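You operate a simulated robot arm through the tools that you are given. There is no shell and no other tool. Be economical: measure what you need, move in short steps, check, and stop when the job is done.

You are at the controls of a simulated robot arm. One attempt, no reset.

Task
Retire the cracked small tote: repair card on it, its carton into the sound one, that one's swing bars across.
Fine: leave the cracked tote's swing bars out.

Only the result counts: the job must be done as asked and must still hold three seconds after the hand-in. Knocking over, shifting, dropping, spilling or breaking anything else fails it.

Robot
A 7-joint arm with a two-finger parallel gripper on a trunk, on a base that drives. Base frame: it is fixed to the floor where the robot stands at the start and does not move with it; the origin is under the middle of the robot, x ahead of it, y to its left, z up; the surface under the hand at the start is at about z = 74. Readings come in cm, rad, newtons and seconds.
With the tool pointing down near the work surface it reaches from about 22 to 74 cm from the robot's upright axis, wherever it stands. Its first joint turns from -2.897 to 2.897 rad. Places, roughly: box [50, -125, 25]; card [-450, -425, 125]; divider [50, -125, 75]; jar [75, -150, 75]; lid clip [90, -60, 100]; paper bag [75, -125, 25]; red handle [30, 60, 80]; small tote [50, -125, 75]; swing bar [-440, -460, 130]; tote [-500, -450, 100]. Payload 1.57 kg.
The TCP is the grasp point between the finger pads, 3 cm short of the fingertips. In the tool frame z runs along the fingers and y along their closing line. Largest opening 11 cm; finger width 2.4, thickness 1.2; the body of the gripper, 4.8 by 11.2 cm, starts 7.8 cm behind the TCP.
Orientation is that of the tool frame in the base frame, as a unit quaternion [x, y, z, w]. With the fingers straight down and closing along the base's y, the tool's x points along the base's -x, its y along +y and its z along -z.

Tools
- The arm moves only by the tool servo_tool. Its argument "steps" is a list of rows, each a list of 2 entries, a list of its own where there are three numbers: the shift along the tool's x, y, z in units of 30 mm (1.0 is 30 mm), then the turn, a rotation vector about the tool's x, y, z in units of 8 degrees (1.0 is 8 degrees). In form: [[[x, y, z], [rx, ry, rz]], ...]. A call has 1 to 20 rows; each row shifts and turns the commanded pose from where the row before left it, along the tool's axes as they then stand. "claw" is the gripper command, from -1 (fully open) to 1 (shut), values between in proportion, set as the call begins (left out, the last holds). A call with a number of a shift or a turn outside -1 to 1 is refused whole. A row lasts 0.2 s, in which the tool goes at most 5 cm and 0.15 rad; a call with a longer step from one row to the next is refused whole, and so is a gripper value outside its range. Where a pose cannot be reached the arm comes as near as it can. A force on the tool above 40 N (or 10 N above the force at the start of the call, whichever is more), or a blocked arm, ends the call early, and 0.2 s more pass. Each finger travels about 4.5 cm/s and halts on what it meets, pressing with about 35 N; the grip force reading is that of the motor and also rises with nothing between the fingers. The clock runs only during rows and for 0.2 s after the last one: add rows that do not move to give the fingers time. The reply holds the time, the measured pose of the TCP, the force on the tool along the base axes, the opening and the grip force, in the units named above and with some noise, with the torque about the TCP (base axes, N m) and any sound that the robot's microphone picked up.
- Cameras (640 x 400 px; columns grow to the right, rows downward): "scene" is now at [2.32, 13.77, 153.68]; the picture's right is [-0.30, -0.95, 0.00], its down [-0.72, 0.23, -0.66] and it looks along [0.63, -0.20, -0.75] (base axes); focal length 214 px, centre (320, 200). "wrist" rides on the gripper at [7, 1.6, -14.1] in the tool frame; the picture's right is [-0.23, 0.97, 0.00], its down [-0.85, -0.20, -0.48] and it looks along [-0.47, -0.11, 0.88] (tool axes); focal length 222 px, centre (320, 200). There is no depth. A picture from a camera that has moved, and an enlarged one, comes with that camera's place and axes in the base frame and with its lens. The place of the scene camera against the robot may be out by one fixed shift of up to 1.2 cm in any direction.
- camera(camera): a new picture of that camera. It takes no simulated time.
- move_column(by): slides the trunk up (or, below 0, down) by that many cm; the arm and the scene camera ride with it, the base frame stays. It gives what a move gives, with no picture.
- drive_base(legs): drives the robot by 1 to 6 legs, each [ahead, turn to the left] in cm and rad, along the robot's own axes; the way and the turn of a leg run together, so that a leg with both is an arc; at most 150 cm and 3.142 rad a leg. The arm and the cameras ride along, it lands a little off, and it stops where it bumps. It gives what a move gives.
- turn_head(pan, tilt): turns the head with the scene camera to pan (to the left, within 2.705 rad either way) and tilt (down, from -0.506 to 1.204), counted from straight ahead of the robot. It gives what a move gives.
- close_up(camera, box): a new picture of the part [left, top, right, bottom] of that camera's present view, enlarged. It takes no simulated time.
- sign_off(): hands the job in; it is judged then, once.

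Go step by step. Nothing tells you exact positions but the pictures and the camera data: compare them with the known pose of the tool, close in by small moves and look again before you grip or let go. The budget is 120 turns and 78 pictures, counting those below and the enlarged ones. Unless the task says otherwise, let go and move clear before handing in, and close with one line.

The tools are called after "Call:" as a command line: name --argument value ..., lists and objects as JSON in quotes. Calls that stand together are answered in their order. servo_tool: Moves the arm, as the interface text tells. Its arguments: {"type":"object","properties":{"steps":{"type":"array"},"claw":{"type":"number"}},"required":["steps"]} The other tools are called the same way: move_column (by) slides the trunk up or down; drive_base (legs) drives the base; turn_head (pan, tilt) turns the head that bears the scene camera; camera (camera) takes a picture; close_up (camera, box) takes an enlarged picture of a part of a camera's view; sign_off () hands the job in.

At the start:

```text
time: 0.0
tcp_pos: [36.29, -31.67, 116.53]
orientation: [-0.001, 1.0, 0.0, 0.001]
contact_force: [-0.2, 0.3, 0.2]
ft_torque: [-0.03, 0.0, 0.01]
grip_width: 11.0
gripper_force: 0.0
trunk travel left (down, up): [-47.4, 11.6]
robot x, y, heading: [-0.16, 0.12, 0.002]
head pan, tilt: [-0.307, 0.848]
```

scene: 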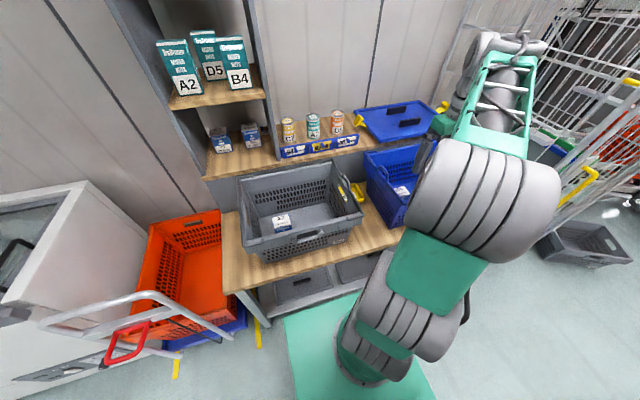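
wrist: 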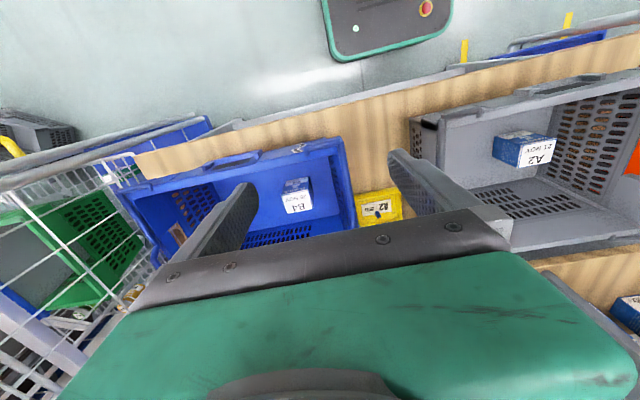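

I see a bench with a grey tote (A2 carton) and a blue tote (B4 carton), plus a rack on the right. The listed places are further out, so I'll look around, first with the head turned right.

Call:
turn_head --pan -1.2 --tilt 0.5

Call:
camera --camera "scene"

Call:
turn_head --pan -2.4 --tilt 0.2

Call:
camera --camera "scene"

Call:
turn_head --pan 2.4 --tilt 0.2

Call:
camera --camera "scene"

```text
time: 1.2
tcp_pos: [36.42, -31.73, 116.56]
orientation: [0.0, 1.0, 0.0, 0.0]
contact_force: [-0.3, 0.4, -0.8]
ft_torque: [0.0, 0.01, -0.01]
grip_width: 10.99
gripper_force: 0.0
trunk travel left (down, up): [-47.4, 11.6]
robot x, y, heading: [0.29, -0.29, 0.003]
head pan, tilt: [-1.201, 0.499]
```

```text
75 pictures are left
camera scene: at [-1.84, 7.65, 156.66], right [-0.93, -0.36, 0.0], down [-0.17, 0.45, -0.88], along [0.32, -0.82, -0.48], focal length 214 px, centre (320, 200)
```

scene: 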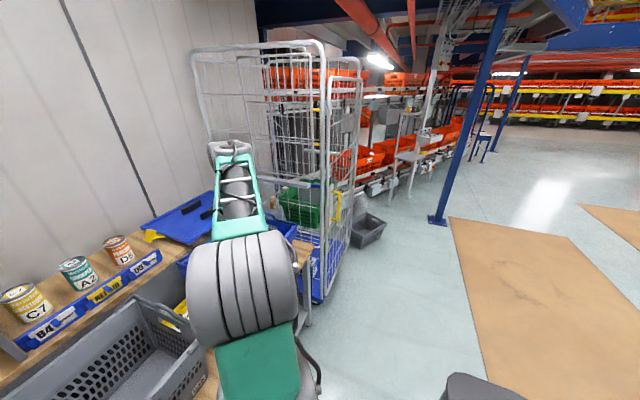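

```text
time: 2.6
tcp_pos: [36.33, -31.78, 116.58]
orientation: [0.001, 1.0, 0.0, 0.0]
contact_force: [0.7, 0.5, 0.4]
ft_torque: [0.01, 0.02, 0.02]
grip_width: 10.98
gripper_force: 0.0
trunk travel left (down, up): [-47.4, 11.6]
robot x, y, heading: [-0.12, 0.41, -0.004]
head pan, tilt: [-2.4, 0.201]
```

```text
74 pictures are left
camera scene: at [-12.01, 9.83, 159.43], right [-0.68, 0.74, 0.0], down [0.15, 0.13, -0.98], along [-0.72, -0.66, -0.2], focal length 214 px, centre (320, 200)
```

scene: 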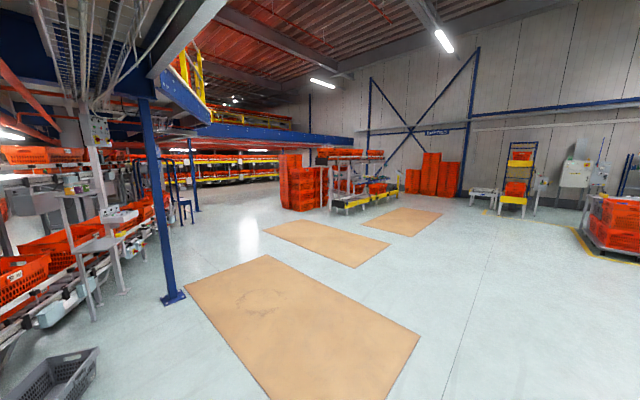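

```text
time: 6.4
tcp_pos: [36.24, -31.73, 116.56]
orientation: [0.001, 1.0, 0.0, 0.0]
contact_force: [-0.4, 0.0, 0.6]
ft_torque: [-0.02, -0.04, 0.0]
grip_width: 11.01
gripper_force: 0.0
trunk travel left (down, up): [-47.4, 11.6]
robot x, y, heading: [0.2, 0.09, -0.006]
head pan, tilt: [2.4, 0.201]
```

```text
73 pictures are left
camera scene: at [-12.01, 22.43, 159.44], right [0.68, 0.74, 0.0], down [0.15, -0.13, -0.98], along [-0.72, 0.66, -0.2], focal length 214 px, centre (320, 200)
```

scene: 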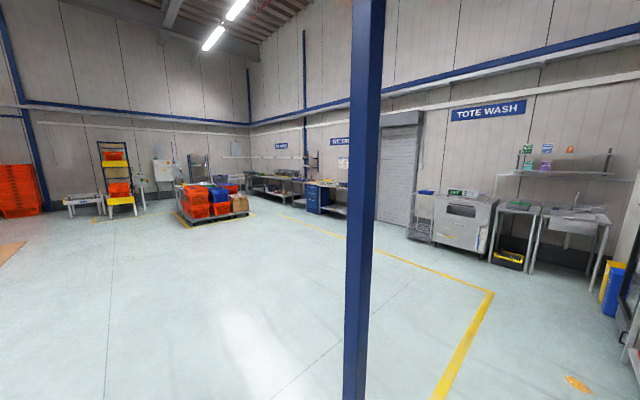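

The hall is large; the roll cage at the right holds several totes. Now closer looks at the bench and the cage.

Call:
turn_head --pan -0.5 --tilt 0.75

Call:
close_up --camera "scene" --box '[100, 80, 400, 270]'

Call:
close_up --camera "wrist" --box '[0, 100, 420, 362]'

Call:
turn_head --pan -1.4 --tilt 0.6

Call:
close_up --camera "scene" --box '[60, 20, 360, 300]'

```text
time: 8.9
tcp_pos: [36.33, -31.79, 116.53]
orientation: [0.001, 1.0, 0.0, 0.0]
contact_force: [-0.9, -0.2, 0.6]
ft_torque: [0.02, 0.01, 0.01]
grip_width: 11.0
gripper_force: 0.0
trunk travel left (down, up): [-47.4, 11.6]
robot x, y, heading: [-0.02, 0.07, 0.001]
head pan, tilt: [-0.499, 0.75]
```

```text
2.11 times, centred on (250, 175) of scene
camera zoom: at [2.14, 12.17, 154.47], right [-0.48, -0.88, 0.0], down [-0.6, 0.33, -0.73], along [0.64, -0.35, -0.68], focal length 452 px, centre (467, 253)
```

zoom: 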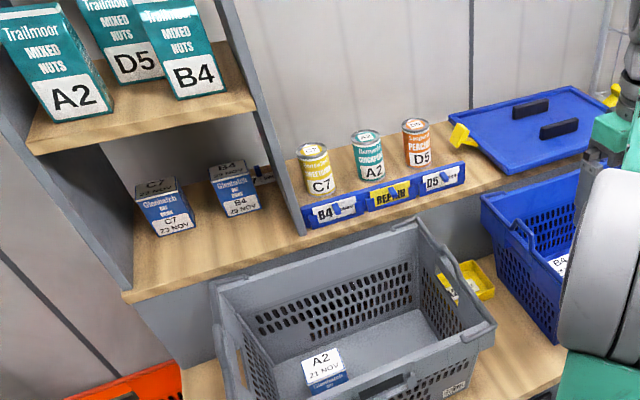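

```text
1.52 times, centred on (210, 231) of wrist
camera zoom: at [29.29, -29.99, 130.62], right [0.23, 0.97, 0.0], down [0.85, -0.2, 0.48], along [0.47, -0.11, -0.88], focal length 338 px, centre (488, 153)
```

zoom: 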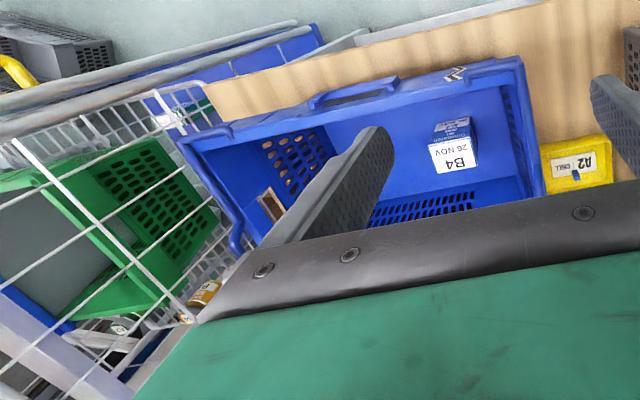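

```text
time: 10.1
tcp_pos: [36.28, -31.52, 116.51]
orientation: [-0.001, 1.0, 0.0, 0.0]
contact_force: [-1.2, 1.0, 0.1]
ft_torque: [0.03, 0.01, 0.01]
grip_width: 10.97
gripper_force: 0.0
trunk travel left (down, up): [-47.4, 11.6]
robot x, y, heading: [-0.12, 0.07, -0.004]
head pan, tilt: [-1.4, 0.6]
```

```text
1.43 times, centred on (210, 160) of scene
camera zoom: at [-3.63, 7.42, 155.76], right [-0.99, -0.17, 0.0], down [-0.1, 0.56, -0.82], along [0.14, -0.81, -0.57], focal length 306 px, centre (477, 257)
```

zoom: 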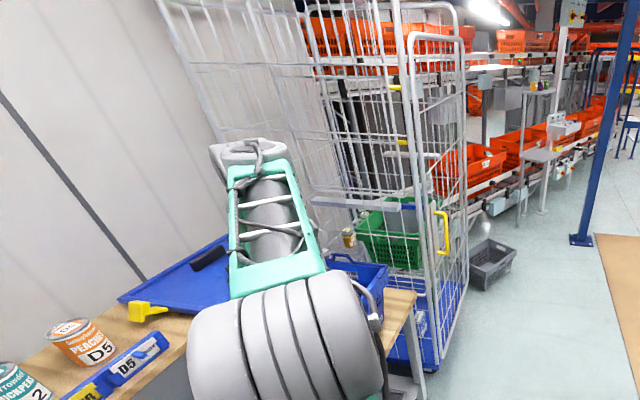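

The shelf has a card rail (B4, REPAIR, D5) and the totes each hold a carton. I need a clear view of both totes, so I move the arm to the left high up.

Call:
servo_tool --steps '[[[0, 1, 0], [0, 0, 0]], [[0, 1, 0], [0, 0, 0]], [[0, 1, 0], [0, 0, 0]], [[0, 1, 0], [0, 0, 0]], [[0, 1, 0], [0, 0, 0]], [[0, 1, 0], [0, 0, 0]], [[0, 1, 0], [0, 0, 0]], [[0, 1, 0], [0, 0, 0]], [[0, 1, 0], [0, 0, 0]], [[0, 1, 0], [0, 0, 0]], [[0, 1, 0], [0, 0, 0]], [[0, 1, 0], [0, 0, 0]]]'

Call:
turn_head --pan -0.75 --tilt 0.85

Call:
camera --camera "scene"

Call:
camera --camera "wrist"

```text
time: 12.7
tcp_pos: [36.65, 4.48, 116.66]
orientation: [0.001, 1.0, 0.0, 0.0]
contact_force: [-0.2, 0.0, -0.1]
ft_torque: [-0.01, 0.03, 0.0]
grip_width: 10.99
gripper_force: 0.1
trunk travel left (down, up): [-47.4, 11.6]
robot x, y, heading: [0.12, 0.12, -0.0]
head pan, tilt: [-1.4, 0.6]
```

```text
time: 13.8
tcp_pos: [36.69, 4.37, 116.66]
orientation: [0.0, 1.0, 0.0, 0.0]
contact_force: [-0.8, 0.4, -0.6]
ft_torque: [0.02, 0.0, 0.01]
grip_width: 10.98
gripper_force: 0.2
trunk travel left (down, up): [-47.4, 11.6]
robot x, y, heading: [-0.09, 0.07, -0.001]
head pan, tilt: [-0.75, 0.85]
```

```text
69 pictures are left
camera scene: at [0.57, 10.8, 153.67], right [-0.68, -0.73, 0.0], down [-0.55, 0.51, -0.66], along [0.48, -0.45, -0.75], focal length 214 px, centre (320, 200)
```

scene: 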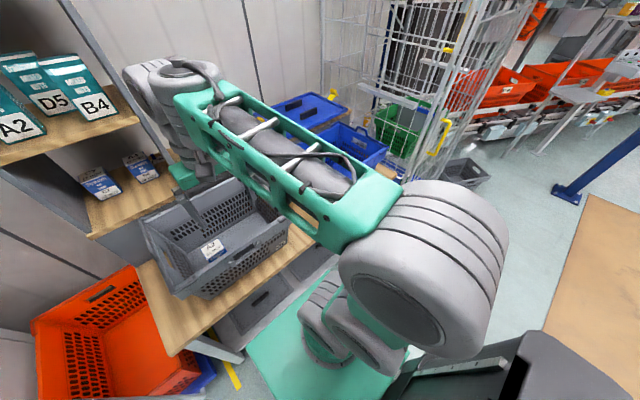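

```text
68 pictures are left
camera wrist: at [29.61, 6.02, 130.74], right [0.23, 0.97, 0.0], down [0.85, -0.2, 0.48], along [0.47, -0.11, -0.88], focal length 222 px, centre (320, 200)
```

wrist: 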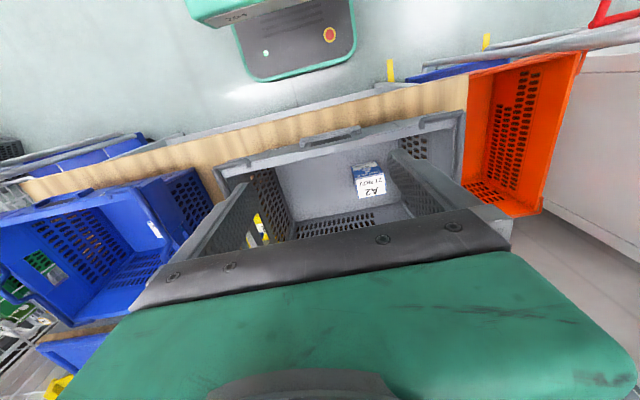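

Both totes are visible; I zoom in on details of each.

Call:
close_up --camera "scene" --box '[260, 80, 420, 180]'

Call:
close_up --camera "scene" --box '[130, 160, 300, 310]'

Call:
close_up --camera "wrist" --box '[0, 100, 260, 400]'

Call:
close_up --camera "wrist" --box '[190, 80, 500, 270]'

```text
4.00 times, centred on (340, 130) of scene
camera zoom: at [0.57, 10.8, 153.67], right [-0.68, -0.73, 0.0], down [-0.55, 0.51, -0.66], along [0.48, -0.45, -0.75], focal length 858 px, centre (240, 480)
```

zoom: 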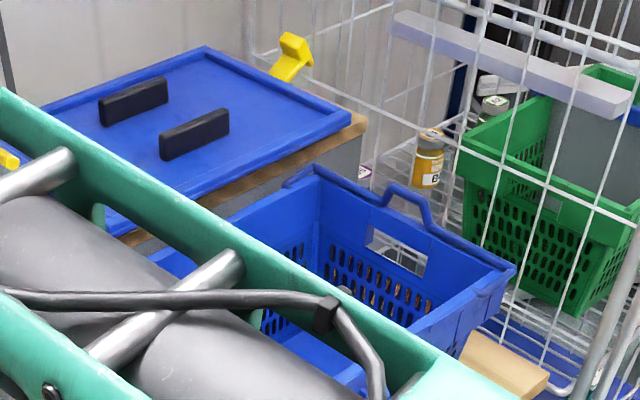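

```text
2.67 times, centred on (215, 235) of scene
camera zoom: at [0.57, 10.8, 153.67], right [-0.68, -0.73, 0.0], down [-0.55, 0.51, -0.66], along [0.48, -0.45, -0.75], focal length 572 px, centre (600, 107)
```

zoom: 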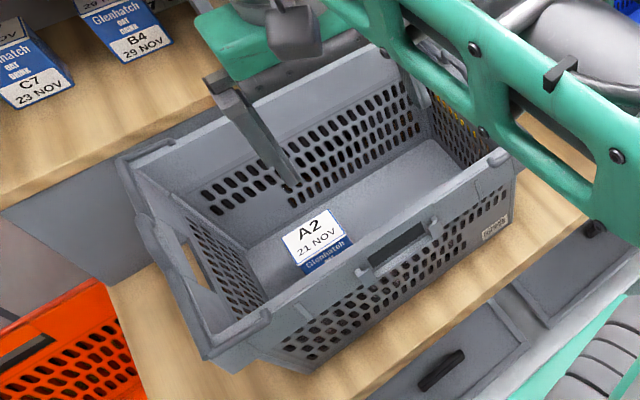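

```text
1.33 times, centred on (130, 250) of wrist
camera zoom: at [29.61, 6.02, 130.74], right [0.23, 0.97, 0.0], down [0.85, -0.2, 0.48], along [0.47, -0.11, -0.88], focal length 296 px, centre (573, 133)
```

zoom: 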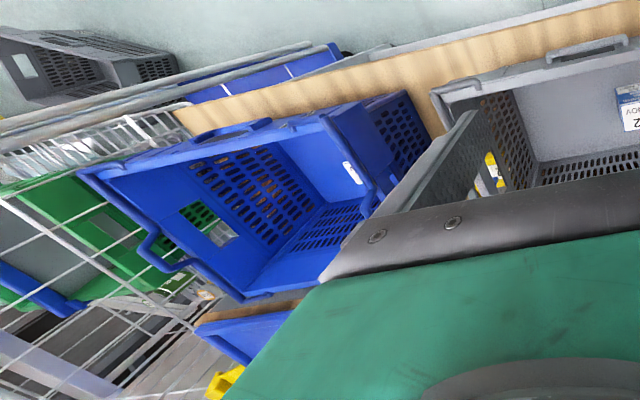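

```text
2.06 times, centred on (345, 175) of wrist
camera zoom: at [29.61, 6.02, 130.74], right [0.23, 0.97, 0.0], down [0.85, -0.2, 0.48], along [0.47, -0.11, -0.88], focal length 459 px, centre (268, 252)
```

zoom: 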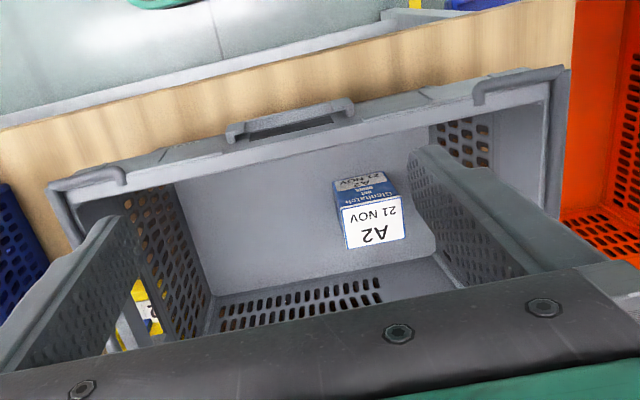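

Both bench totes have swing bars at their short ends. To find the crack I back away and look at the fronts and interiors.

Call:
drive_base --legs '[[-60, 0]]'

Call:
turn_head --pan -0.35 --tilt 0.6

Call:
camera --camera "scene"

Call:
camera --camera "wrist"

```text
time: 17.2
tcp_pos: [-23.51, 4.14, 116.55]
orientation: [0.002, 1.0, 0.001, 0.0]
contact_force: [0.9, 0.0, -0.2]
ft_torque: [0.0, 0.03, 0.0]
grip_width: 10.99
gripper_force: 0.0
trunk travel left (down, up): [-47.4, 11.6]
robot x, y, heading: [-60.07, 0.27, -0.002]
head pan, tilt: [-0.75, 0.85]
```

```text
time: 18.0
tcp_pos: [-23.49, 4.32, 116.58]
orientation: [0.001, 1.0, 0.0, 0.0]
contact_force: [-0.3, 0.1, 0.0]
ft_torque: [0.05, 0.0, 0.01]
grip_width: 10.97
gripper_force: 0.1
trunk travel left (down, up): [-47.4, 11.6]
robot x, y, heading: [-60.33, 0.56, -0.002]
head pan, tilt: [-0.351, 0.6]
```

```text
63 pictures are left
camera scene: at [-56.95, 13.2, 155.75], right [-0.35, -0.94, 0.0], down [-0.53, 0.2, -0.82], along [0.77, -0.29, -0.57], focal length 214 px, centre (320, 200)
```

scene: 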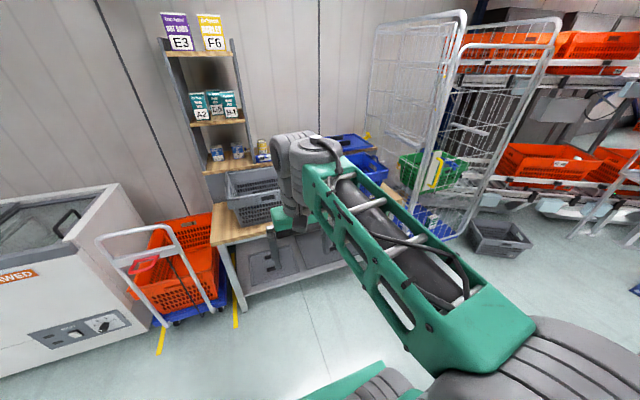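

```text
62 pictures are left
camera wrist: at [-30.52, 6.04, 130.74], right [0.23, 0.97, 0.0], down [0.85, -0.2, 0.48], along [0.47, -0.11, -0.88], focal length 222 px, centre (320, 200)
```

wrist: 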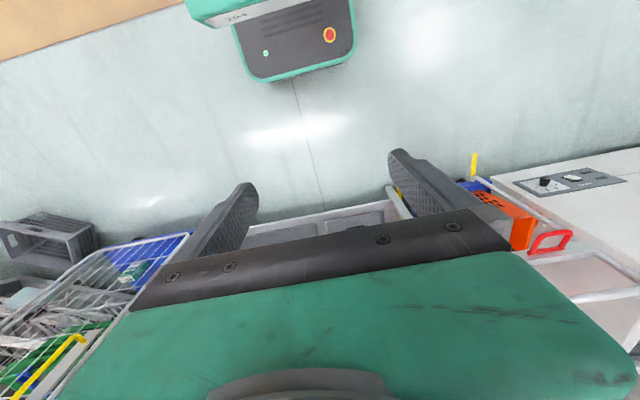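

The arm blocks the view; I swing it to the left out of the way.

Call:
servo_tool --steps '[[[0.4, 1, 0], [0, 0, 0]], [[0.4, 1, 0], [0, 0, 0]], [[0.4, 1, 0], [0, 0, 0]], [[0.4, 1, 0], [0, 0, 0]], [[0.4, 1, 0], [0, 0, 0]], [[0.4, 1, 0], [0, 0, 0]], [[0.4, 1, 0], [0, 0, 0]], [[0.4, 1, 0], [0, 0, 0]], [[0.4, 1, 0], [0, 0, 0]], [[0.4, 1, 0], [0, 0, 0]], [[0.4, 1, 0], [0, 0, 0]], [[0.4, 1, 0], [0, 0, 0]], [[0.4, 1, 0], [0, 0, 0]], [[0.4, 1, 0], [0, 0, 0]], [[0.4, 1, 0], [0, 0, 0]], [[0.4, 1, 0], [0, 0, 0]], [[0.4, 1, 0], [0, 0, 0]]]'

Call:
close_up --camera "scene" --box '[200, 80, 480, 255]'

```text
time: 21.6
tcp_pos: [-43.61, 55.76, 116.57]
orientation: [0.002, 1.0, -0.001, 0.0]
contact_force: [-0.1, -0.3, -0.7]
ft_torque: [-0.01, 0.01, 0.0]
grip_width: 11.0
gripper_force: 0.1
trunk travel left (down, up): [-47.4, 11.6]
robot x, y, heading: [-59.94, 0.01, -0.008]
head pan, tilt: [-0.351, 0.6]
```

```text
2.29 times, centred on (340, 168) of scene
camera zoom: at [-56.95, 13.29, 155.75], right [-0.35, -0.94, 0.0], down [-0.53, 0.2, -0.83], along [0.77, -0.29, -0.56], focal length 490 px, centre (274, 274)
```

zoom: 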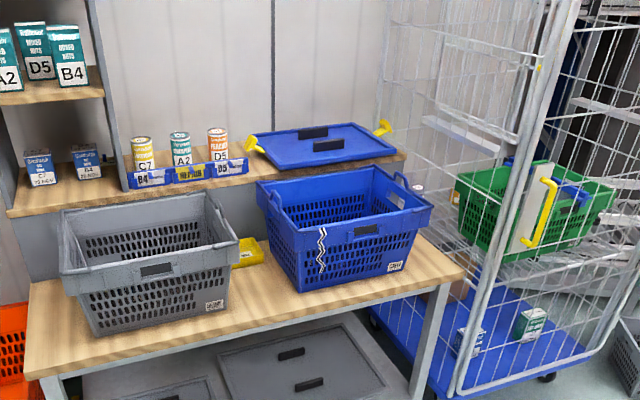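

The blue tote has the white zigzag crack (carton B4), so the grey one (A2) is sound. Zooming on the card rail and labels.

Call:
close_up --camera "scene" --box '[245, 125, 325, 200]'

Call:
close_up --camera "scene" --box '[305, 140, 400, 215]'

Call:
close_up --camera "scene" --box '[215, 155, 315, 240]'

```text
5.33 times, centred on (285, 162) of scene
camera zoom: at [-56.95, 13.29, 155.75], right [-0.35, -0.94, 0.0], down [-0.53, 0.2, -0.83], along [0.77, -0.29, -0.56], focal length 1144 px, centre (507, 400)
```

zoom: 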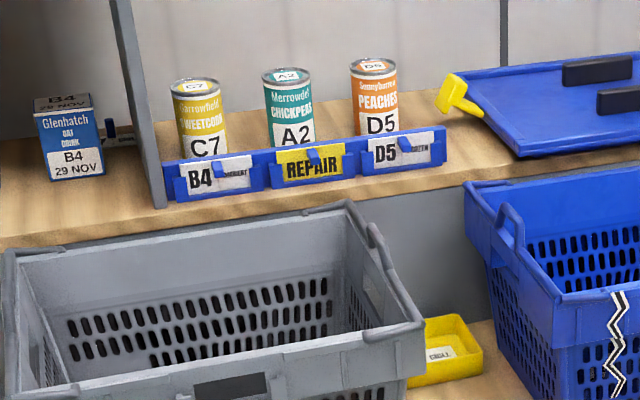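

```text
5.33 times, centred on (352, 178) of scene
camera zoom: at [-56.95, 13.29, 155.75], right [-0.35, -0.94, 0.0], down [-0.53, 0.2, -0.83], along [0.77, -0.29, -0.56], focal length 1144 px, centre (147, 320)
```

zoom: 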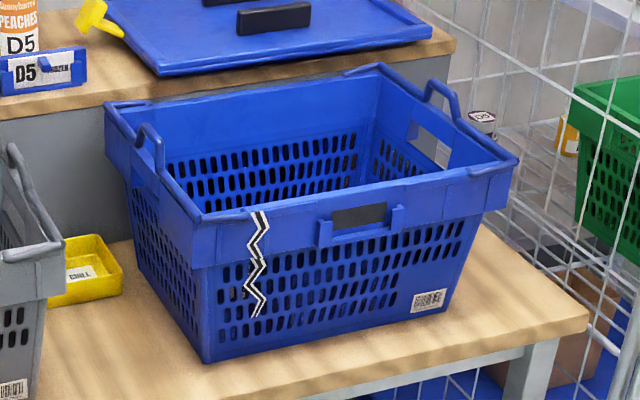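

```text
4.71 times, centred on (265, 198) of scene
camera zoom: at [-56.95, 13.29, 155.75], right [-0.35, -0.94, 0.0], down [-0.53, 0.2, -0.83], along [0.77, -0.29, -0.56], focal length 1009 px, centre (579, 212)
```

zoom: 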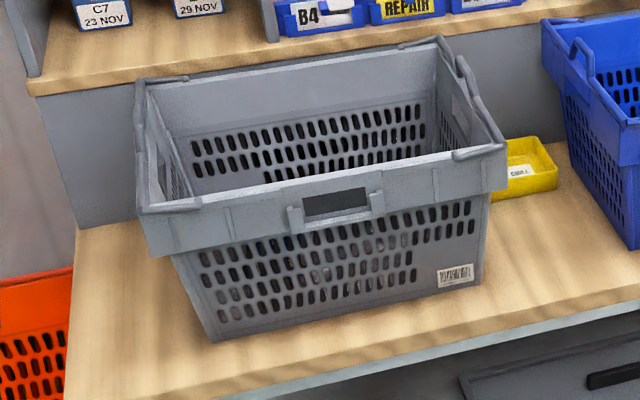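

Plan: B4 carton into the grey tote, REPAIR card into the blue tote's front holder, then the grey bars swung across. I bring the arm back to the front, raise the column, and drive up slightly to the right.

Call:
servo_tool --steps '[[[-0.4, -1, 0], [0, 0, 0]], [[-0.4, -1, 0], [0, 0, 0]], [[-0.4, -1, 0], [0, 0, 0]], [[-0.4, -1, 0], [0, 0, 0]], [[-0.4, -1, 0], [0, 0, 0]], [[-0.4, -1, 0], [0, 0, 0]], [[-0.4, -1, 0], [0, 0, 0]], [[-0.4, -1, 0], [0, 0, 0]], [[-0.4, -1, 0], [0, 0, 0]], [[-0.4, -1, 0], [0, 0, 0]], [[-0.4, -1, 0], [0, 0, 0]], [[-0.4, -1, 0], [0, 0, 0]], [[-0.4, -1, 0], [0, 0, 0]], [[-0.4, -1, 0], [0, 0, 0]], [[-0.4, -1, 0], [0, 0, 0]], [[-0.4, -1, 0], [0, 0, 0]], [[-0.4, -1, 0], [0, 0, 0]]]'

Call:
drive_base --legs '[[31, -0.5], [31, 0.5]]'

Call:
camera --camera "wrist"

```text
time: 25.2
tcp_pos: [-23.43, 4.35, 116.61]
orientation: [0.002, 1.0, 0.0, 0.0]
contact_force: [-0.1, -0.9, 0.3]
ft_torque: [0.01, -0.01, -0.04]
grip_width: 11.01
gripper_force: 0.0
trunk travel left (down, up): [-47.4, 11.6]
robot x, y, heading: [-60.13, -0.13, -0.0]
head pan, tilt: [-0.351, 0.6]
```

```text
time: 28.9
tcp_pos: [34.6, -12.28, 116.56]
orientation: [0.013, 1.0, 0.0, 0.0]
contact_force: [-0.2, -0.5, -0.4]
ft_torque: [0.02, 0.01, 0.01]
grip_width: 11.0
gripper_force: 0.1
trunk travel left (down, up): [-47.4, 11.6]
robot x, y, heading: [-2.29, -15.77, -0.03]
head pan, tilt: [-0.351, 0.6]
```

```text
57 pictures are left
camera wrist: at [27.58, -10.44, 130.68], right [0.25, 0.97, 0.0], down [0.85, -0.22, 0.48], along [0.46, -0.12, -0.88], focal length 222 px, centre (320, 200)
```

wrist: 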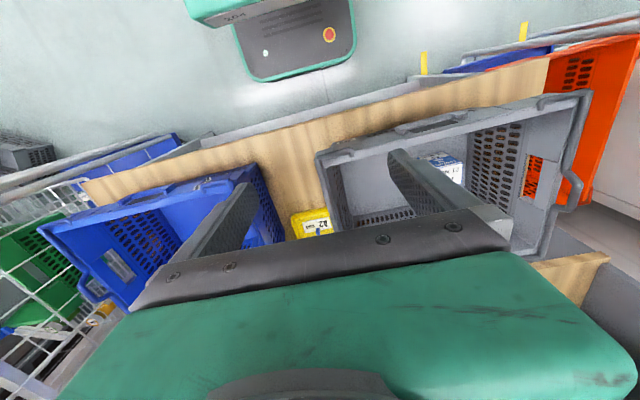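

Now a scene view into the blue tote for the carton.

Call:
turn_head --pan -0.5 --tilt 0.85

Call:
camera --camera "scene"

```text
time: 29.7
tcp_pos: [34.59, -12.28, 116.52]
orientation: [0.013, 1.0, 0.0, 0.0]
contact_force: [-0.4, -0.8, 0.9]
ft_torque: [-0.03, 0.02, -0.01]
grip_width: 11.0
gripper_force: 0.1
trunk travel left (down, up): [-47.4, 11.6]
robot x, y, heading: [-2.4, -15.74, -0.022]
head pan, tilt: [-0.499, 0.85]
```

```text
56 pictures are left
camera scene: at [-0.22, -3.39, 153.67], right [-0.5, -0.86, 0.0], down [-0.65, 0.38, -0.66], along [0.57, -0.33, -0.75], focal length 214 px, centre (320, 200)
```

scene: 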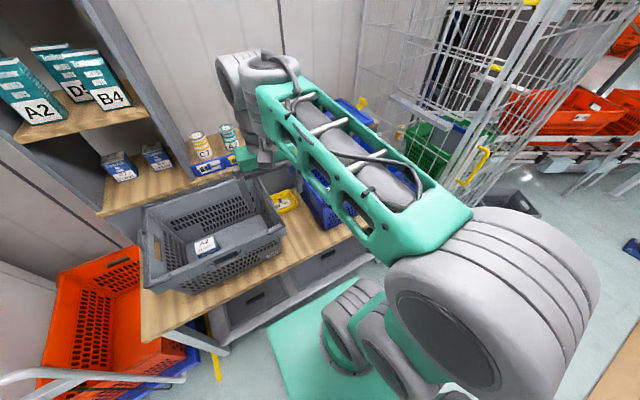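

The arm hides the blue tote from the head, so I use the wrist camera: moving the hand over the B4 carton and squaring the yaw.

Call:
servo_tool --steps '[[[0, 0, 0], [0, 0, -0.19]], [[-0.38, -0.93, 0], [0, 0, 0]], [[-0.38, -0.93, 0], [0, 0, 0]], [[-0.38, -0.93, 0], [0, 0, 0]], [[-0.38, -0.93, 0], [0, 0, 0]], [[-0.38, -0.93, 0], [0, 0, 0]], [[-0.38, -0.93, 0], [0, 0, 0]], [[-0.38, -0.93, 0], [0, 0, 0]], [[-0.38, -0.93, 0], [0, 0, 0]], [[-0.38, -0.93, 0], [0, 0, 0]], [[-0.38, -0.93, 0], [0, 0, 0]]]'

Call:
camera --camera "wrist"

```text
time: 32.1
tcp_pos: [46.11, -40.18, 116.75]
orientation: [0.0, 1.0, 0.0, 0.0]
contact_force: [-0.3, -0.2, -0.8]
ft_torque: [-0.03, 0.01, -0.02]
grip_width: 11.0
gripper_force: 0.1
trunk travel left (down, up): [-47.4, 11.6]
robot x, y, heading: [-2.67, -15.93, -0.029]
head pan, tilt: [-0.499, 0.85]
```

```text
55 pictures are left
camera wrist: at [39.16, -38.54, 130.82], right [0.23, 0.97, 0.0], down [0.85, -0.2, 0.48], along [0.47, -0.11, -0.88], focal length 222 px, centre (320, 200)
```

wrist: 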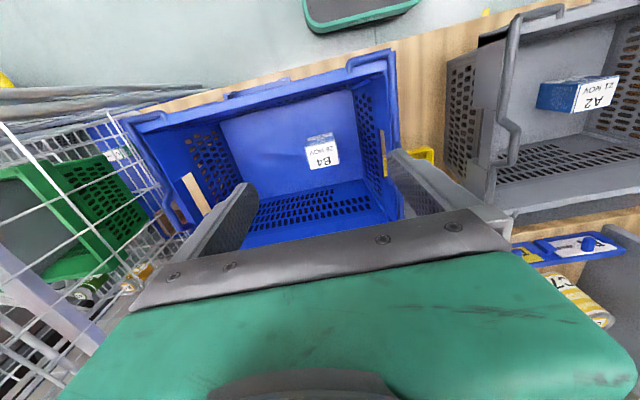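

Triangulated carton top ≈ [52.4, -40.8, 87.7], about 7 cm wide. Moving above it at z≈100 and rechecking.

Call:
servo_tool --steps '[[[-0.7, -0.07, 0], [0, 0, 0]], [[-0.7, -0.07, 0], [0, 0, 0]], [[-0.7, -0.06, 0.5], [0, 0, 0]], [[0, 0, 1], [0, 0, 0]], [[0, 0, 1], [0, 0, 0]], [[0, 0, 1], [0, 0, 0]], [[0, 0, 1], [0, 0, 0]], [[0, 0, 1], [0, 0, 0]]]'

Call:
camera --camera "wrist"

```text
time: 33.9
tcp_pos: [52.35, -41.01, 99.97]
orientation: [0.0, 1.0, 0.0, 0.0]
contact_force: [0.0, 0.4, 0.6]
ft_torque: [0.03, -0.04, 0.0]
grip_width: 10.99
gripper_force: 0.0
trunk travel left (down, up): [-47.4, 11.6]
robot x, y, heading: [-2.28, -16.04, -0.027]
head pan, tilt: [-0.499, 0.85]
```

```text
54 pictures are left
camera wrist: at [45.21, -39.28, 114.1], right [0.23, 0.97, 0.0], down [0.85, -0.2, 0.48], along [0.47, -0.11, -0.88], focal length 222 px, centre (320, 200)
```

wrist: 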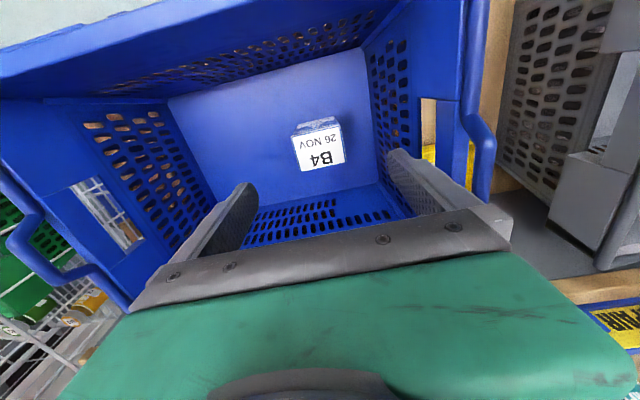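

Carton confirmed near [52.8, -41.3]. Descending around it with the fingers slightly narrowed.

Call:
servo_tool --steps '[[[-0.15, -0.1, 0.5], [0, 0, 0]], [[0, 0, 0.8], [0, 0, 0]], [[0, 0, 0.8], [0, 0, 0]], [[0, 0, 0.8], [0, 0, 0]], [[0, 0, 0.8], [0, 0, 0]], [[0, 0, 0.7], [0, 0, 0]], [[0, 0, 0.6], [0, 0, 0]]]' --claw -0.75

Call:
camera --camera "wrist"

```text
time: 35.5
tcp_pos: [52.81, -41.23, 85.0]
orientation: [0.0, 1.0, 0.0, -0.001]
contact_force: [-0.4, 1.4, -0.8]
ft_torque: [0.02, -0.02, 0.01]
grip_width: 9.67
gripper_force: 0.0
trunk travel left (down, up): [-47.4, 11.6]
robot x, y, heading: [-2.2, -15.85, -0.029]
head pan, tilt: [-0.499, 0.85]
```

```text
53 pictures are left
camera wrist: at [45.69, -39.51, 99.03], right [0.23, 0.97, 0.0], down [0.86, -0.2, 0.48], along [0.47, -0.11, -0.88], focal length 222 px, centre (320, 200)
```

wrist: 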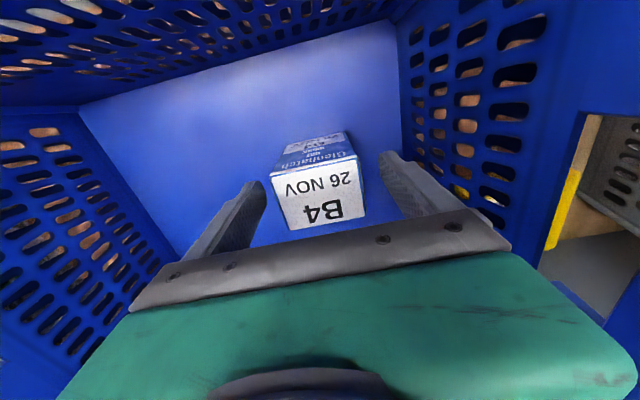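

The TCP is level with the carton top; going 3 cm lower and closing.

Call:
servo_tool --steps '[[[0, 0, 0.5], [0, 0, 0]], [[0, 0, 0.5], [0, 0, 0]]]'

Call:
servo_tool --steps '[[[0, 0, 0], [0, 0, 0]], [[0, 0, 0], [0, 0, 0]], [[0, 0, 0], [0, 0, 0]], [[0, 0, 0], [0, 0, 0]], [[0, 0, 0], [0, 0, 0]], [[0, 0, 0], [0, 0, 0]]]' --claw 1

```text
time: 36.1
tcp_pos: [52.71, -41.25, 82.08]
orientation: [0.0, 1.0, 0.0, 0.001]
contact_force: [-0.6, -0.2, 0.1]
ft_torque: [-0.01, 0.02, 0.01]
grip_width: 9.66
gripper_force: 0.0
trunk travel left (down, up): [-47.4, 11.6]
robot x, y, heading: [-1.95, -15.5, -0.027]
head pan, tilt: [-0.499, 0.85]
```

```text
time: 37.5
tcp_pos: [52.79, -41.29, 82.02]
orientation: [0.0, 1.0, 0.0, -0.001]
contact_force: [0.0, -0.7, 0.0]
ft_torque: [-0.06, -0.06, -0.06]
grip_width: 6.99
gripper_force: 35.2
trunk travel left (down, up): [-47.4, 11.6]
robot x, y, heading: [-2.37, -15.74, -0.025]
head pan, tilt: [-0.499, 0.85]
```

Carton held (7.0 cm). Lifting clear of the rims.

Call:
servo_tool --steps '[[[0, 0, -0.5], [0, 0, 0]], [[0, 0, -1], [0, 0, 0]], [[0, 0, -1], [0, 0, 0]], [[0, 0, -1], [0, 0, 0]], [[0, 0, -1], [0, 0, 0]], [[0, 0, -1], [0, 0, 0]], [[0, 0, -1], [0, 0, 0]], [[0, 0, -1], [0, 0, 0]], [[0, 0, -1], [0, 0, 0]], [[0, 0, -1], [0, 0, 0]], [[0, 0, -1], [0, 0, 0]], [[0, 0, -1], [0, 0, 0]]]'

Call:
camera --camera "wrist"

```text
time: 40.1
tcp_pos: [52.66, -41.11, 116.63]
orientation: [0.0, 1.0, 0.0, 0.0]
contact_force: [-1.0, 0.4, -3.1]
ft_torque: [-0.01, -0.02, -0.04]
grip_width: 6.97
gripper_force: 35.1
trunk travel left (down, up): [-47.4, 11.6]
robot x, y, heading: [-2.46, -16.06, -0.028]
head pan, tilt: [-0.499, 0.85]
```

```text
52 pictures are left
camera wrist: at [45.56, -39.36, 130.73], right [0.23, 0.97, 0.0], down [0.86, -0.2, 0.48], along [0.47, -0.11, -0.88], focal length 222 px, centre (320, 200)
```

wrist: 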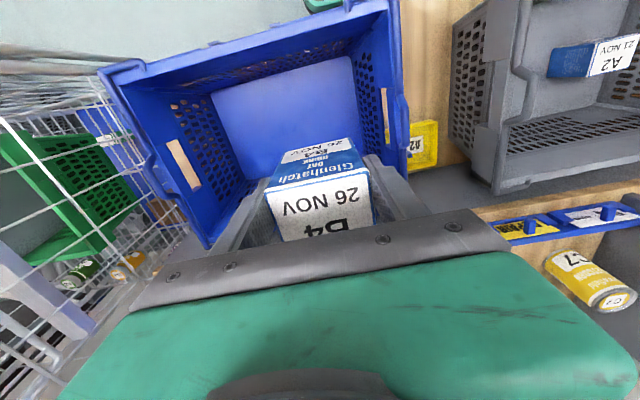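

Carton is secure. Moving left over the grey tote.

Call:
servo_tool --steps '[[[0, 0.97, 0], [0, 0, 0]], [[0, 0.97, 0], [0, 0, 0]], [[0, 0.97, 0], [0, 0, 0]], [[0, 0.97, 0], [0, 0, 0]], [[0, 0.97, 0], [0, 0, 0]], [[0, 0.97, 0], [0, 0, 0]], [[0, 0.97, 0], [0, 0, 0]], [[0, 0.97, 0], [0, 0, 0]], [[0, 0.97, 0], [0, 0, 0]], [[0, 0.97, 0], [0, 0, 0]], [[0, 0.97, 0], [0, 0, 0]], [[0, 0.97, 0], [0, 0, 0]], [[0, 0.97, 0], [0, 0, 0]], [[0, 0.97, 0], [0, 0, 0]], [[0, 0, 0], [0, 0, 0]]]'

Call:
camera --camera "wrist"

Call:
camera --camera "scene"

```text
time: 43.3
tcp_pos: [52.74, -0.48, 116.64]
orientation: [0.0, 1.0, 0.0, 0.0]
contact_force: [-0.2, -0.7, -2.6]
ft_torque: [0.01, 0.04, 0.01]
grip_width: 6.96
gripper_force: 35.0
trunk travel left (down, up): [-47.4, 11.6]
robot x, y, heading: [-2.45, -15.61, -0.028]
head pan, tilt: [-0.499, 0.85]
```

```text
51 pictures are left
camera wrist: at [45.67, 1.28, 130.65], right [0.23, 0.97, 0.0], down [0.85, -0.2, 0.48], along [0.47, -0.11, -0.88], focal length 222 px, centre (320, 200)
```

wrist: 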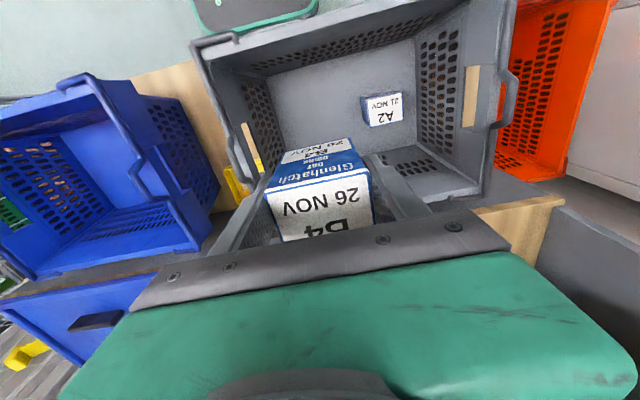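

```text
50 pictures are left
camera scene: at [-0.2, -3.37, 153.67], right [-0.5, -0.86, 0.0], down [-0.65, 0.38, -0.66], along [0.57, -0.33, -0.75], focal length 214 px, centre (320, 200)
```

scene: 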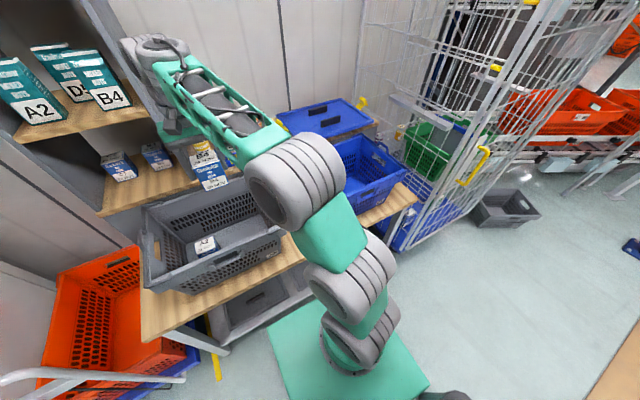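

Clearances look right (A2 at y≈8–15). Lowering the carton.

Call:
servo_tool --steps '[[[0, 0, 1], [0, 0, 0]], [[0, 0, 1], [0, 0, 0]], [[0, 0, 1], [0, 0, 0]], [[0, 0, 1], [0, 0, 0]], [[0, 0, 1], [0, 0, 0]], [[0, 0, 1], [0, 0, 0]], [[0, 0, 1], [0, 0, 0]], [[0, 0, 1], [0, 0, 0]], [[0, 0, 1], [0, 0, 0]], [[0, 0, 1], [0, 0, 0]], [[0, 0, 0.5], [0, 0, 0]], [[0, 0, 0.5], [0, 0, 0]]]'

Call:
camera --camera "wrist"

```text
time: 45.9
tcp_pos: [52.72, -0.38, 83.51]
orientation: [0.0, 1.0, 0.0, 0.001]
contact_force: [1.1, -0.6, -2.9]
ft_torque: [-0.02, 0.01, -0.01]
grip_width: 6.99
gripper_force: 35.1
trunk travel left (down, up): [-47.4, 11.6]
robot x, y, heading: [-2.38, -15.66, -0.026]
head pan, tilt: [-0.499, 0.85]
```

```text
49 pictures are left
camera wrist: at [45.67, 1.3, 97.63], right [0.23, 0.97, 0.0], down [0.86, -0.2, 0.48], along [0.47, -0.11, -0.88], focal length 222 px, centre (320, 200)
```

wrist: 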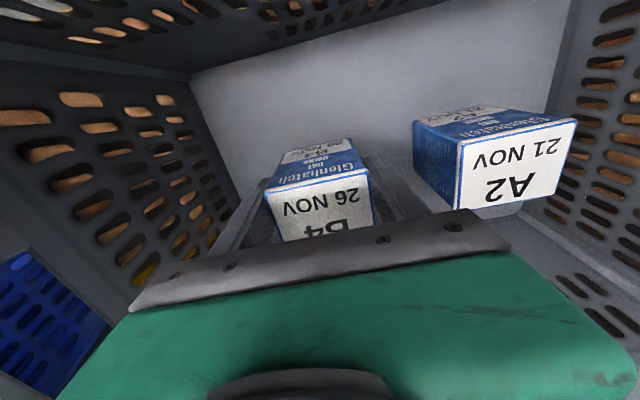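

Almost at the floor; lowering in small steps to contact.

Call:
servo_tool --steps '[[[0, 0, 0.15], [0, 0, 0]], [[0, 0, 0.15], [0, 0, 0]], [[0, 0, 0.1], [0, 0, 0]], [[0, 0, 0.06], [0, 0, 0]]]'

```text
time: 46.9
tcp_pos: [52.64, -0.35, 82.08]
orientation: [0.0, 1.0, 0.001, 0.0]
contact_force: [0.7, 0.2, -3.6]
ft_torque: [0.0, 0.0, 0.01]
grip_width: 6.96
gripper_force: 34.6
trunk travel left (down, up): [-47.4, 11.6]
robot x, y, heading: [-2.57, -15.72, -0.028]
head pan, tilt: [-0.499, 0.85]
```

Call:
servo_tool --steps '[[[0, 0, 0.05], [0, 0, 0]], [[0, 0, 0.05], [0, 0, 0]], [[0, 0, 0], [0, 0, 0]]]'

```text
time: 47.7
tcp_pos: [52.77, -0.46, 82.12]
orientation: [0.0, 1.0, 0.001, 0.002]
contact_force: [-4.6, -0.7, 18.8]
ft_torque: [-0.34, 0.76, 0.0]
grip_width: 6.97
gripper_force: 35.0
trunk travel left (down, up): [-47.4, 11.6]
robot x, y, heading: [-2.29, -15.96, -0.029]
head pan, tilt: [-0.499, 0.85]
```

In contact with the floor. Opening a little and lifting out.

Call:
servo_tool --steps '[[[0, 0, 0], [0, 0, 0]], [[0, 0, 0], [0, 0, 0]], [[0, 0, 0], [0, 0, 0]], [[0, 0, -0.4], [0, 0, 0]], [[0, 0, -1], [0, 0, 0]], [[0, 0, -1], [0, 0, 0]], [[0, 0, -1], [0, 0, 0]], [[0, 0, -1], [0, 0, 0]], [[0, 0, -1], [0, 0, 0]], [[0, 0, -1], [0, 0, 0]], [[0, 0, -1], [0, 0, 0]], [[0, 0, -1], [0, 0, 0]], [[0, 0, -1], [0, 0, 0]], [[0, 0, -1], [0, 0, 0]], [[0, 0, -1], [0, 0, 0]]]' --claw -0.58

Call:
camera --camera "wrist"

```text
time: 50.9
tcp_pos: [52.4, -0.39, 115.84]
orientation: [0.0, 1.0, 0.0, 0.001]
contact_force: [0.7, -0.4, 0.1]
ft_torque: [-0.03, -0.01, -0.01]
grip_width: 8.71
gripper_force: 0.0
trunk travel left (down, up): [-47.4, 11.6]
robot x, y, heading: [-2.08, -16.11, -0.029]
head pan, tilt: [-0.499, 0.85]
```

```text
48 pictures are left
camera wrist: at [45.4, 1.3, 129.98], right [0.23, 0.97, 0.0], down [0.86, -0.2, 0.48], along [0.47, -0.11, -0.88], focal length 222 px, centre (320, 200)
```

wrist: 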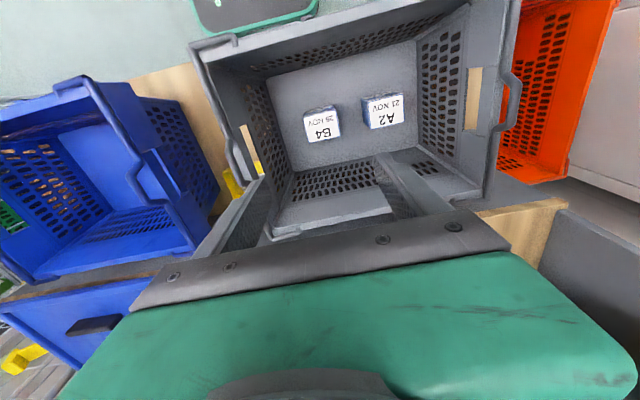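

Carton B4 now sits beside A2 in the grey tote. Next the REPAIR card: I move the hand right to free the line of sight and zoom on the card rail.

Call:
servo_tool --steps '[[[0.3, -1, 0], [0, 0, 0]], [[0.3, -1, 0], [0, 0, 0]], [[0.3, -1, 0], [0, 0, 0]], [[0.3, -1, 0], [0, 0, 0]], [[0.3, -1, 0], [0, 0, 0]], [[0.3, -1, 0], [0, 0, 0]], [[0.3, -1, 0], [0, 0, 0]], [[0.3, -1, 0], [0, 0, 0]], [[0.3, -1, 0], [0, 0, 0]], [[0.3, -1, 0], [0, 0, 0]], [[0.3, -1, 0], [0, 0, 0]], [[0.3, -1, 0], [0, 0, 0]], [[0.3, -1, 0], [0, 0, 0]]]'

Call:
close_up --camera "scene" --box '[195, 135, 275, 185]'

Call:
close_up --camera "wrist" --box '[480, 180, 640, 280]'

```text
time: 53.7
tcp_pos: [40.82, -39.32, 116.03]
orientation: [-0.001, 1.0, 0.0, 0.0]
contact_force: [0.1, -0.3, 0.1]
ft_torque: [0.0, -0.01, -0.01]
grip_width: 8.68
gripper_force: 0.0
trunk travel left (down, up): [-47.4, 11.6]
robot x, y, heading: [-2.29, -15.44, -0.028]
head pan, tilt: [-0.499, 0.85]
```

```text
8.00 times, centred on (235, 160) of scene
camera zoom: at [-0.22, -3.43, 153.67], right [-0.5, -0.86, 0.0], down [-0.65, 0.38, -0.66], along [0.57, -0.33, -0.75], focal length 1716 px, centre (1000, 520)
```

zoom: 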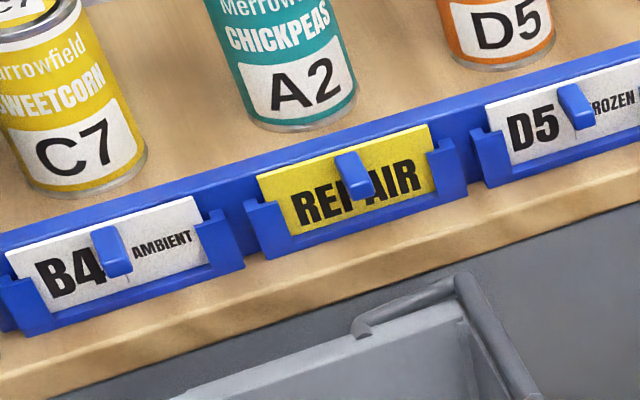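

```text
4.00 times, centred on (560, 230) of wrist
camera zoom: at [33.86, -37.59, 130.13], right [0.23, 0.97, 0.0], down [0.85, -0.2, 0.48], along [0.47, -0.11, -0.88], focal length 888 px, centre (-640, 80)
```

zoom: 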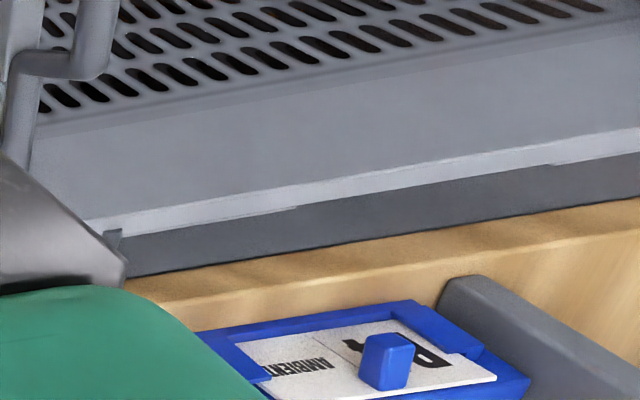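

The card stands upright in its holder with a blue peg sticking out towards me (peg ≈ [73, -10.4, 102.5]). I'll bring the open fingers down over that peg; first approaching to x≈60 and looking.

Call:
servo_tool --steps '[[[-0.63, 0.96, 0], [0, 0, 0]], [[-0.63, 0.96, 0], [0, 0, 0]], [[-0.63, 0.96, 0], [0, 0, 0]], [[-0.63, 0.96, 0], [0, 0, 0]], [[-0.63, 0.96, 0], [0, 0, 0]], [[-0.63, 0.96, 0], [0, 0, 0]], [[-0.63, 0.96, 0], [0, 0, 0]], [[-0.63, 0.96, 0], [0, 0, 0]], [[-0.63, 0.96, 0], [0, 0, 0]], [[-0.63, 0.96, 0], [0, 0, 0]], [[0, 0, 0], [0, 0, 0]]]'

Call:
camera --camera "wrist"

```text
time: 56.1
tcp_pos: [59.75, -10.58, 116.25]
orientation: [0.001, 1.0, 0.0, 0.0]
contact_force: [-1.0, 0.8, 0.6]
ft_torque: [-0.02, -0.01, 0.02]
grip_width: 8.69
gripper_force: 0.0
trunk travel left (down, up): [-47.4, 11.6]
robot x, y, heading: [-2.17, -15.79, -0.026]
head pan, tilt: [-0.499, 0.85]
```

```text
45 pictures are left
camera wrist: at [52.62, -8.8, 130.31], right [0.23, 0.97, 0.0], down [0.85, -0.2, 0.48], along [0.47, -0.11, -0.88], focal length 222 px, centre (320, 200)
```

wrist: 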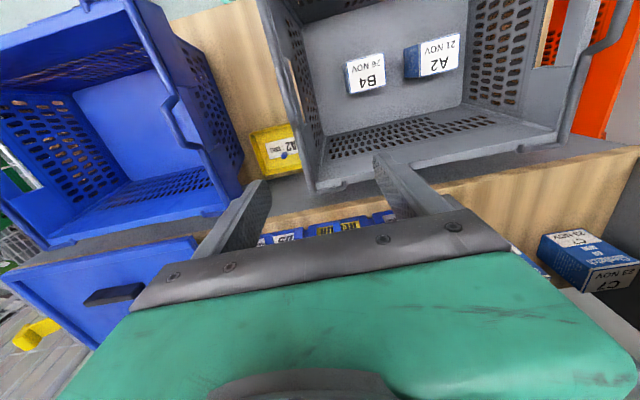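

REPAIR sits between the fingers in view. Moving forward 8 cm.

Call:
servo_tool --steps '[[[-0.9, 0, 0], [0, 0, 0]], [[-0.9, 0, 0], [0, 0, 0]], [[-0.9, 0, 0], [0, 0, 0]], [[0, 0, 0], [0, 0, 0]]]' --claw 0.1

Call:
camera --camera "wrist"

```text
time: 57.1
tcp_pos: [64.18, -10.75, 115.0]
orientation: [0.0, 1.0, -0.001, 0.001]
contact_force: [0.3, 0.4, -0.2]
ft_torque: [0.0, -0.05, 0.0]
grip_width: 4.94
gripper_force: 0.0
out of reach, approached as far as the arm can: row 2, 3
trunk travel left (down, up): [-47.4, 11.6]
robot x, y, heading: [-1.98, -15.67, -0.024]
head pan, tilt: [-0.499, 0.85]
```

```text
44 pictures are left
camera wrist: at [57.14, -9.05, 129.02], right [0.23, 0.97, 0.0], down [0.85, -0.2, 0.48], along [0.47, -0.11, -0.88], focal length 222 px, centre (320, 200)
```

wrist: 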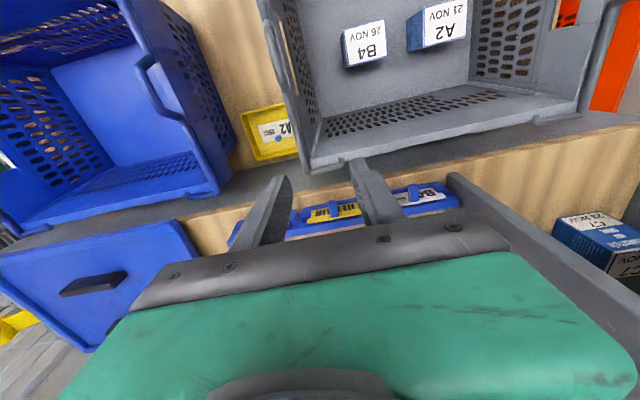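

Out of reach at this height; raising the trunk and lowering the hand will extend the reach.

Call:
move_column --by 11.5

Call:
servo_tool --steps '[[[0, 0, 0.9], [0, 0, 0]], [[0, 0, 0.9], [0, 0, 0]], [[0, 0, 0.9], [0, 0, 0]], [[0, 0, 0.9], [0, 0, 0]], [[0, 0, 0.9], [0, 0, 0]]]'

```text
time: 58.6
tcp_pos: [64.25, -10.61, 126.29]
orientation: [0.001, 1.0, 0.0, 0.0]
contact_force: [0.3, 0.2, -0.7]
ft_torque: [-0.01, 0.04, 0.02]
grip_width: 4.94
gripper_force: 0.0
trunk travel left (down, up): [-58.9, 0.1]
robot x, y, heading: [-2.08, -15.9, -0.032]
head pan, tilt: [-0.499, 0.85]
```

```text
time: 59.8
tcp_pos: [64.22, -10.57, 112.67]
orientation: [-0.001, 1.0, 0.0, 0.0]
contact_force: [0.0, -0.7, -0.1]
ft_torque: [0.01, -0.02, 0.02]
grip_width: 4.93
gripper_force: 0.0
trunk travel left (down, up): [-58.9, 0.1]
robot x, y, heading: [-2.06, -15.69, -0.025]
head pan, tilt: [-0.499, 0.85]
```

Call:
servo_tool --steps '[[[-0.8, 0, 0], [0, 0, 0]], [[-0.8, 0, 0], [0, 0, 0]], [[0, 0, 0], [0, 0, 0]]]'

Call:
close_up --camera "wrist" --box '[220, 120, 480, 280]'

```text
time: 60.6
tcp_pos: [68.84, -10.67, 112.97]
orientation: [0.0, 1.0, 0.001, 0.0]
contact_force: [-0.8, 0.5, 0.3]
ft_torque: [0.01, 0.06, 0.01]
grip_width: 4.95
gripper_force: 0.2
trunk travel left (down, up): [-58.9, 0.1]
robot x, y, heading: [-2.45, -15.83, -0.029]
head pan, tilt: [-0.499, 0.85]
```

```text
2.46 times, centred on (350, 200) of wrist
camera zoom: at [61.85, -8.94, 127.13], right [0.23, 0.97, 0.0], down [0.85, -0.2, 0.48], along [0.47, -0.11, -0.88], focal length 547 px, centre (246, 200)
```

zoom: 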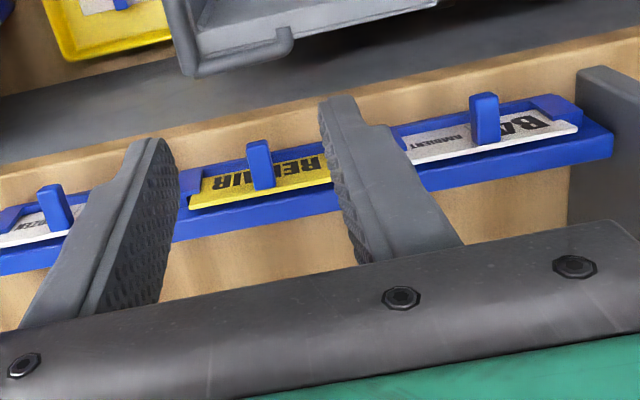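

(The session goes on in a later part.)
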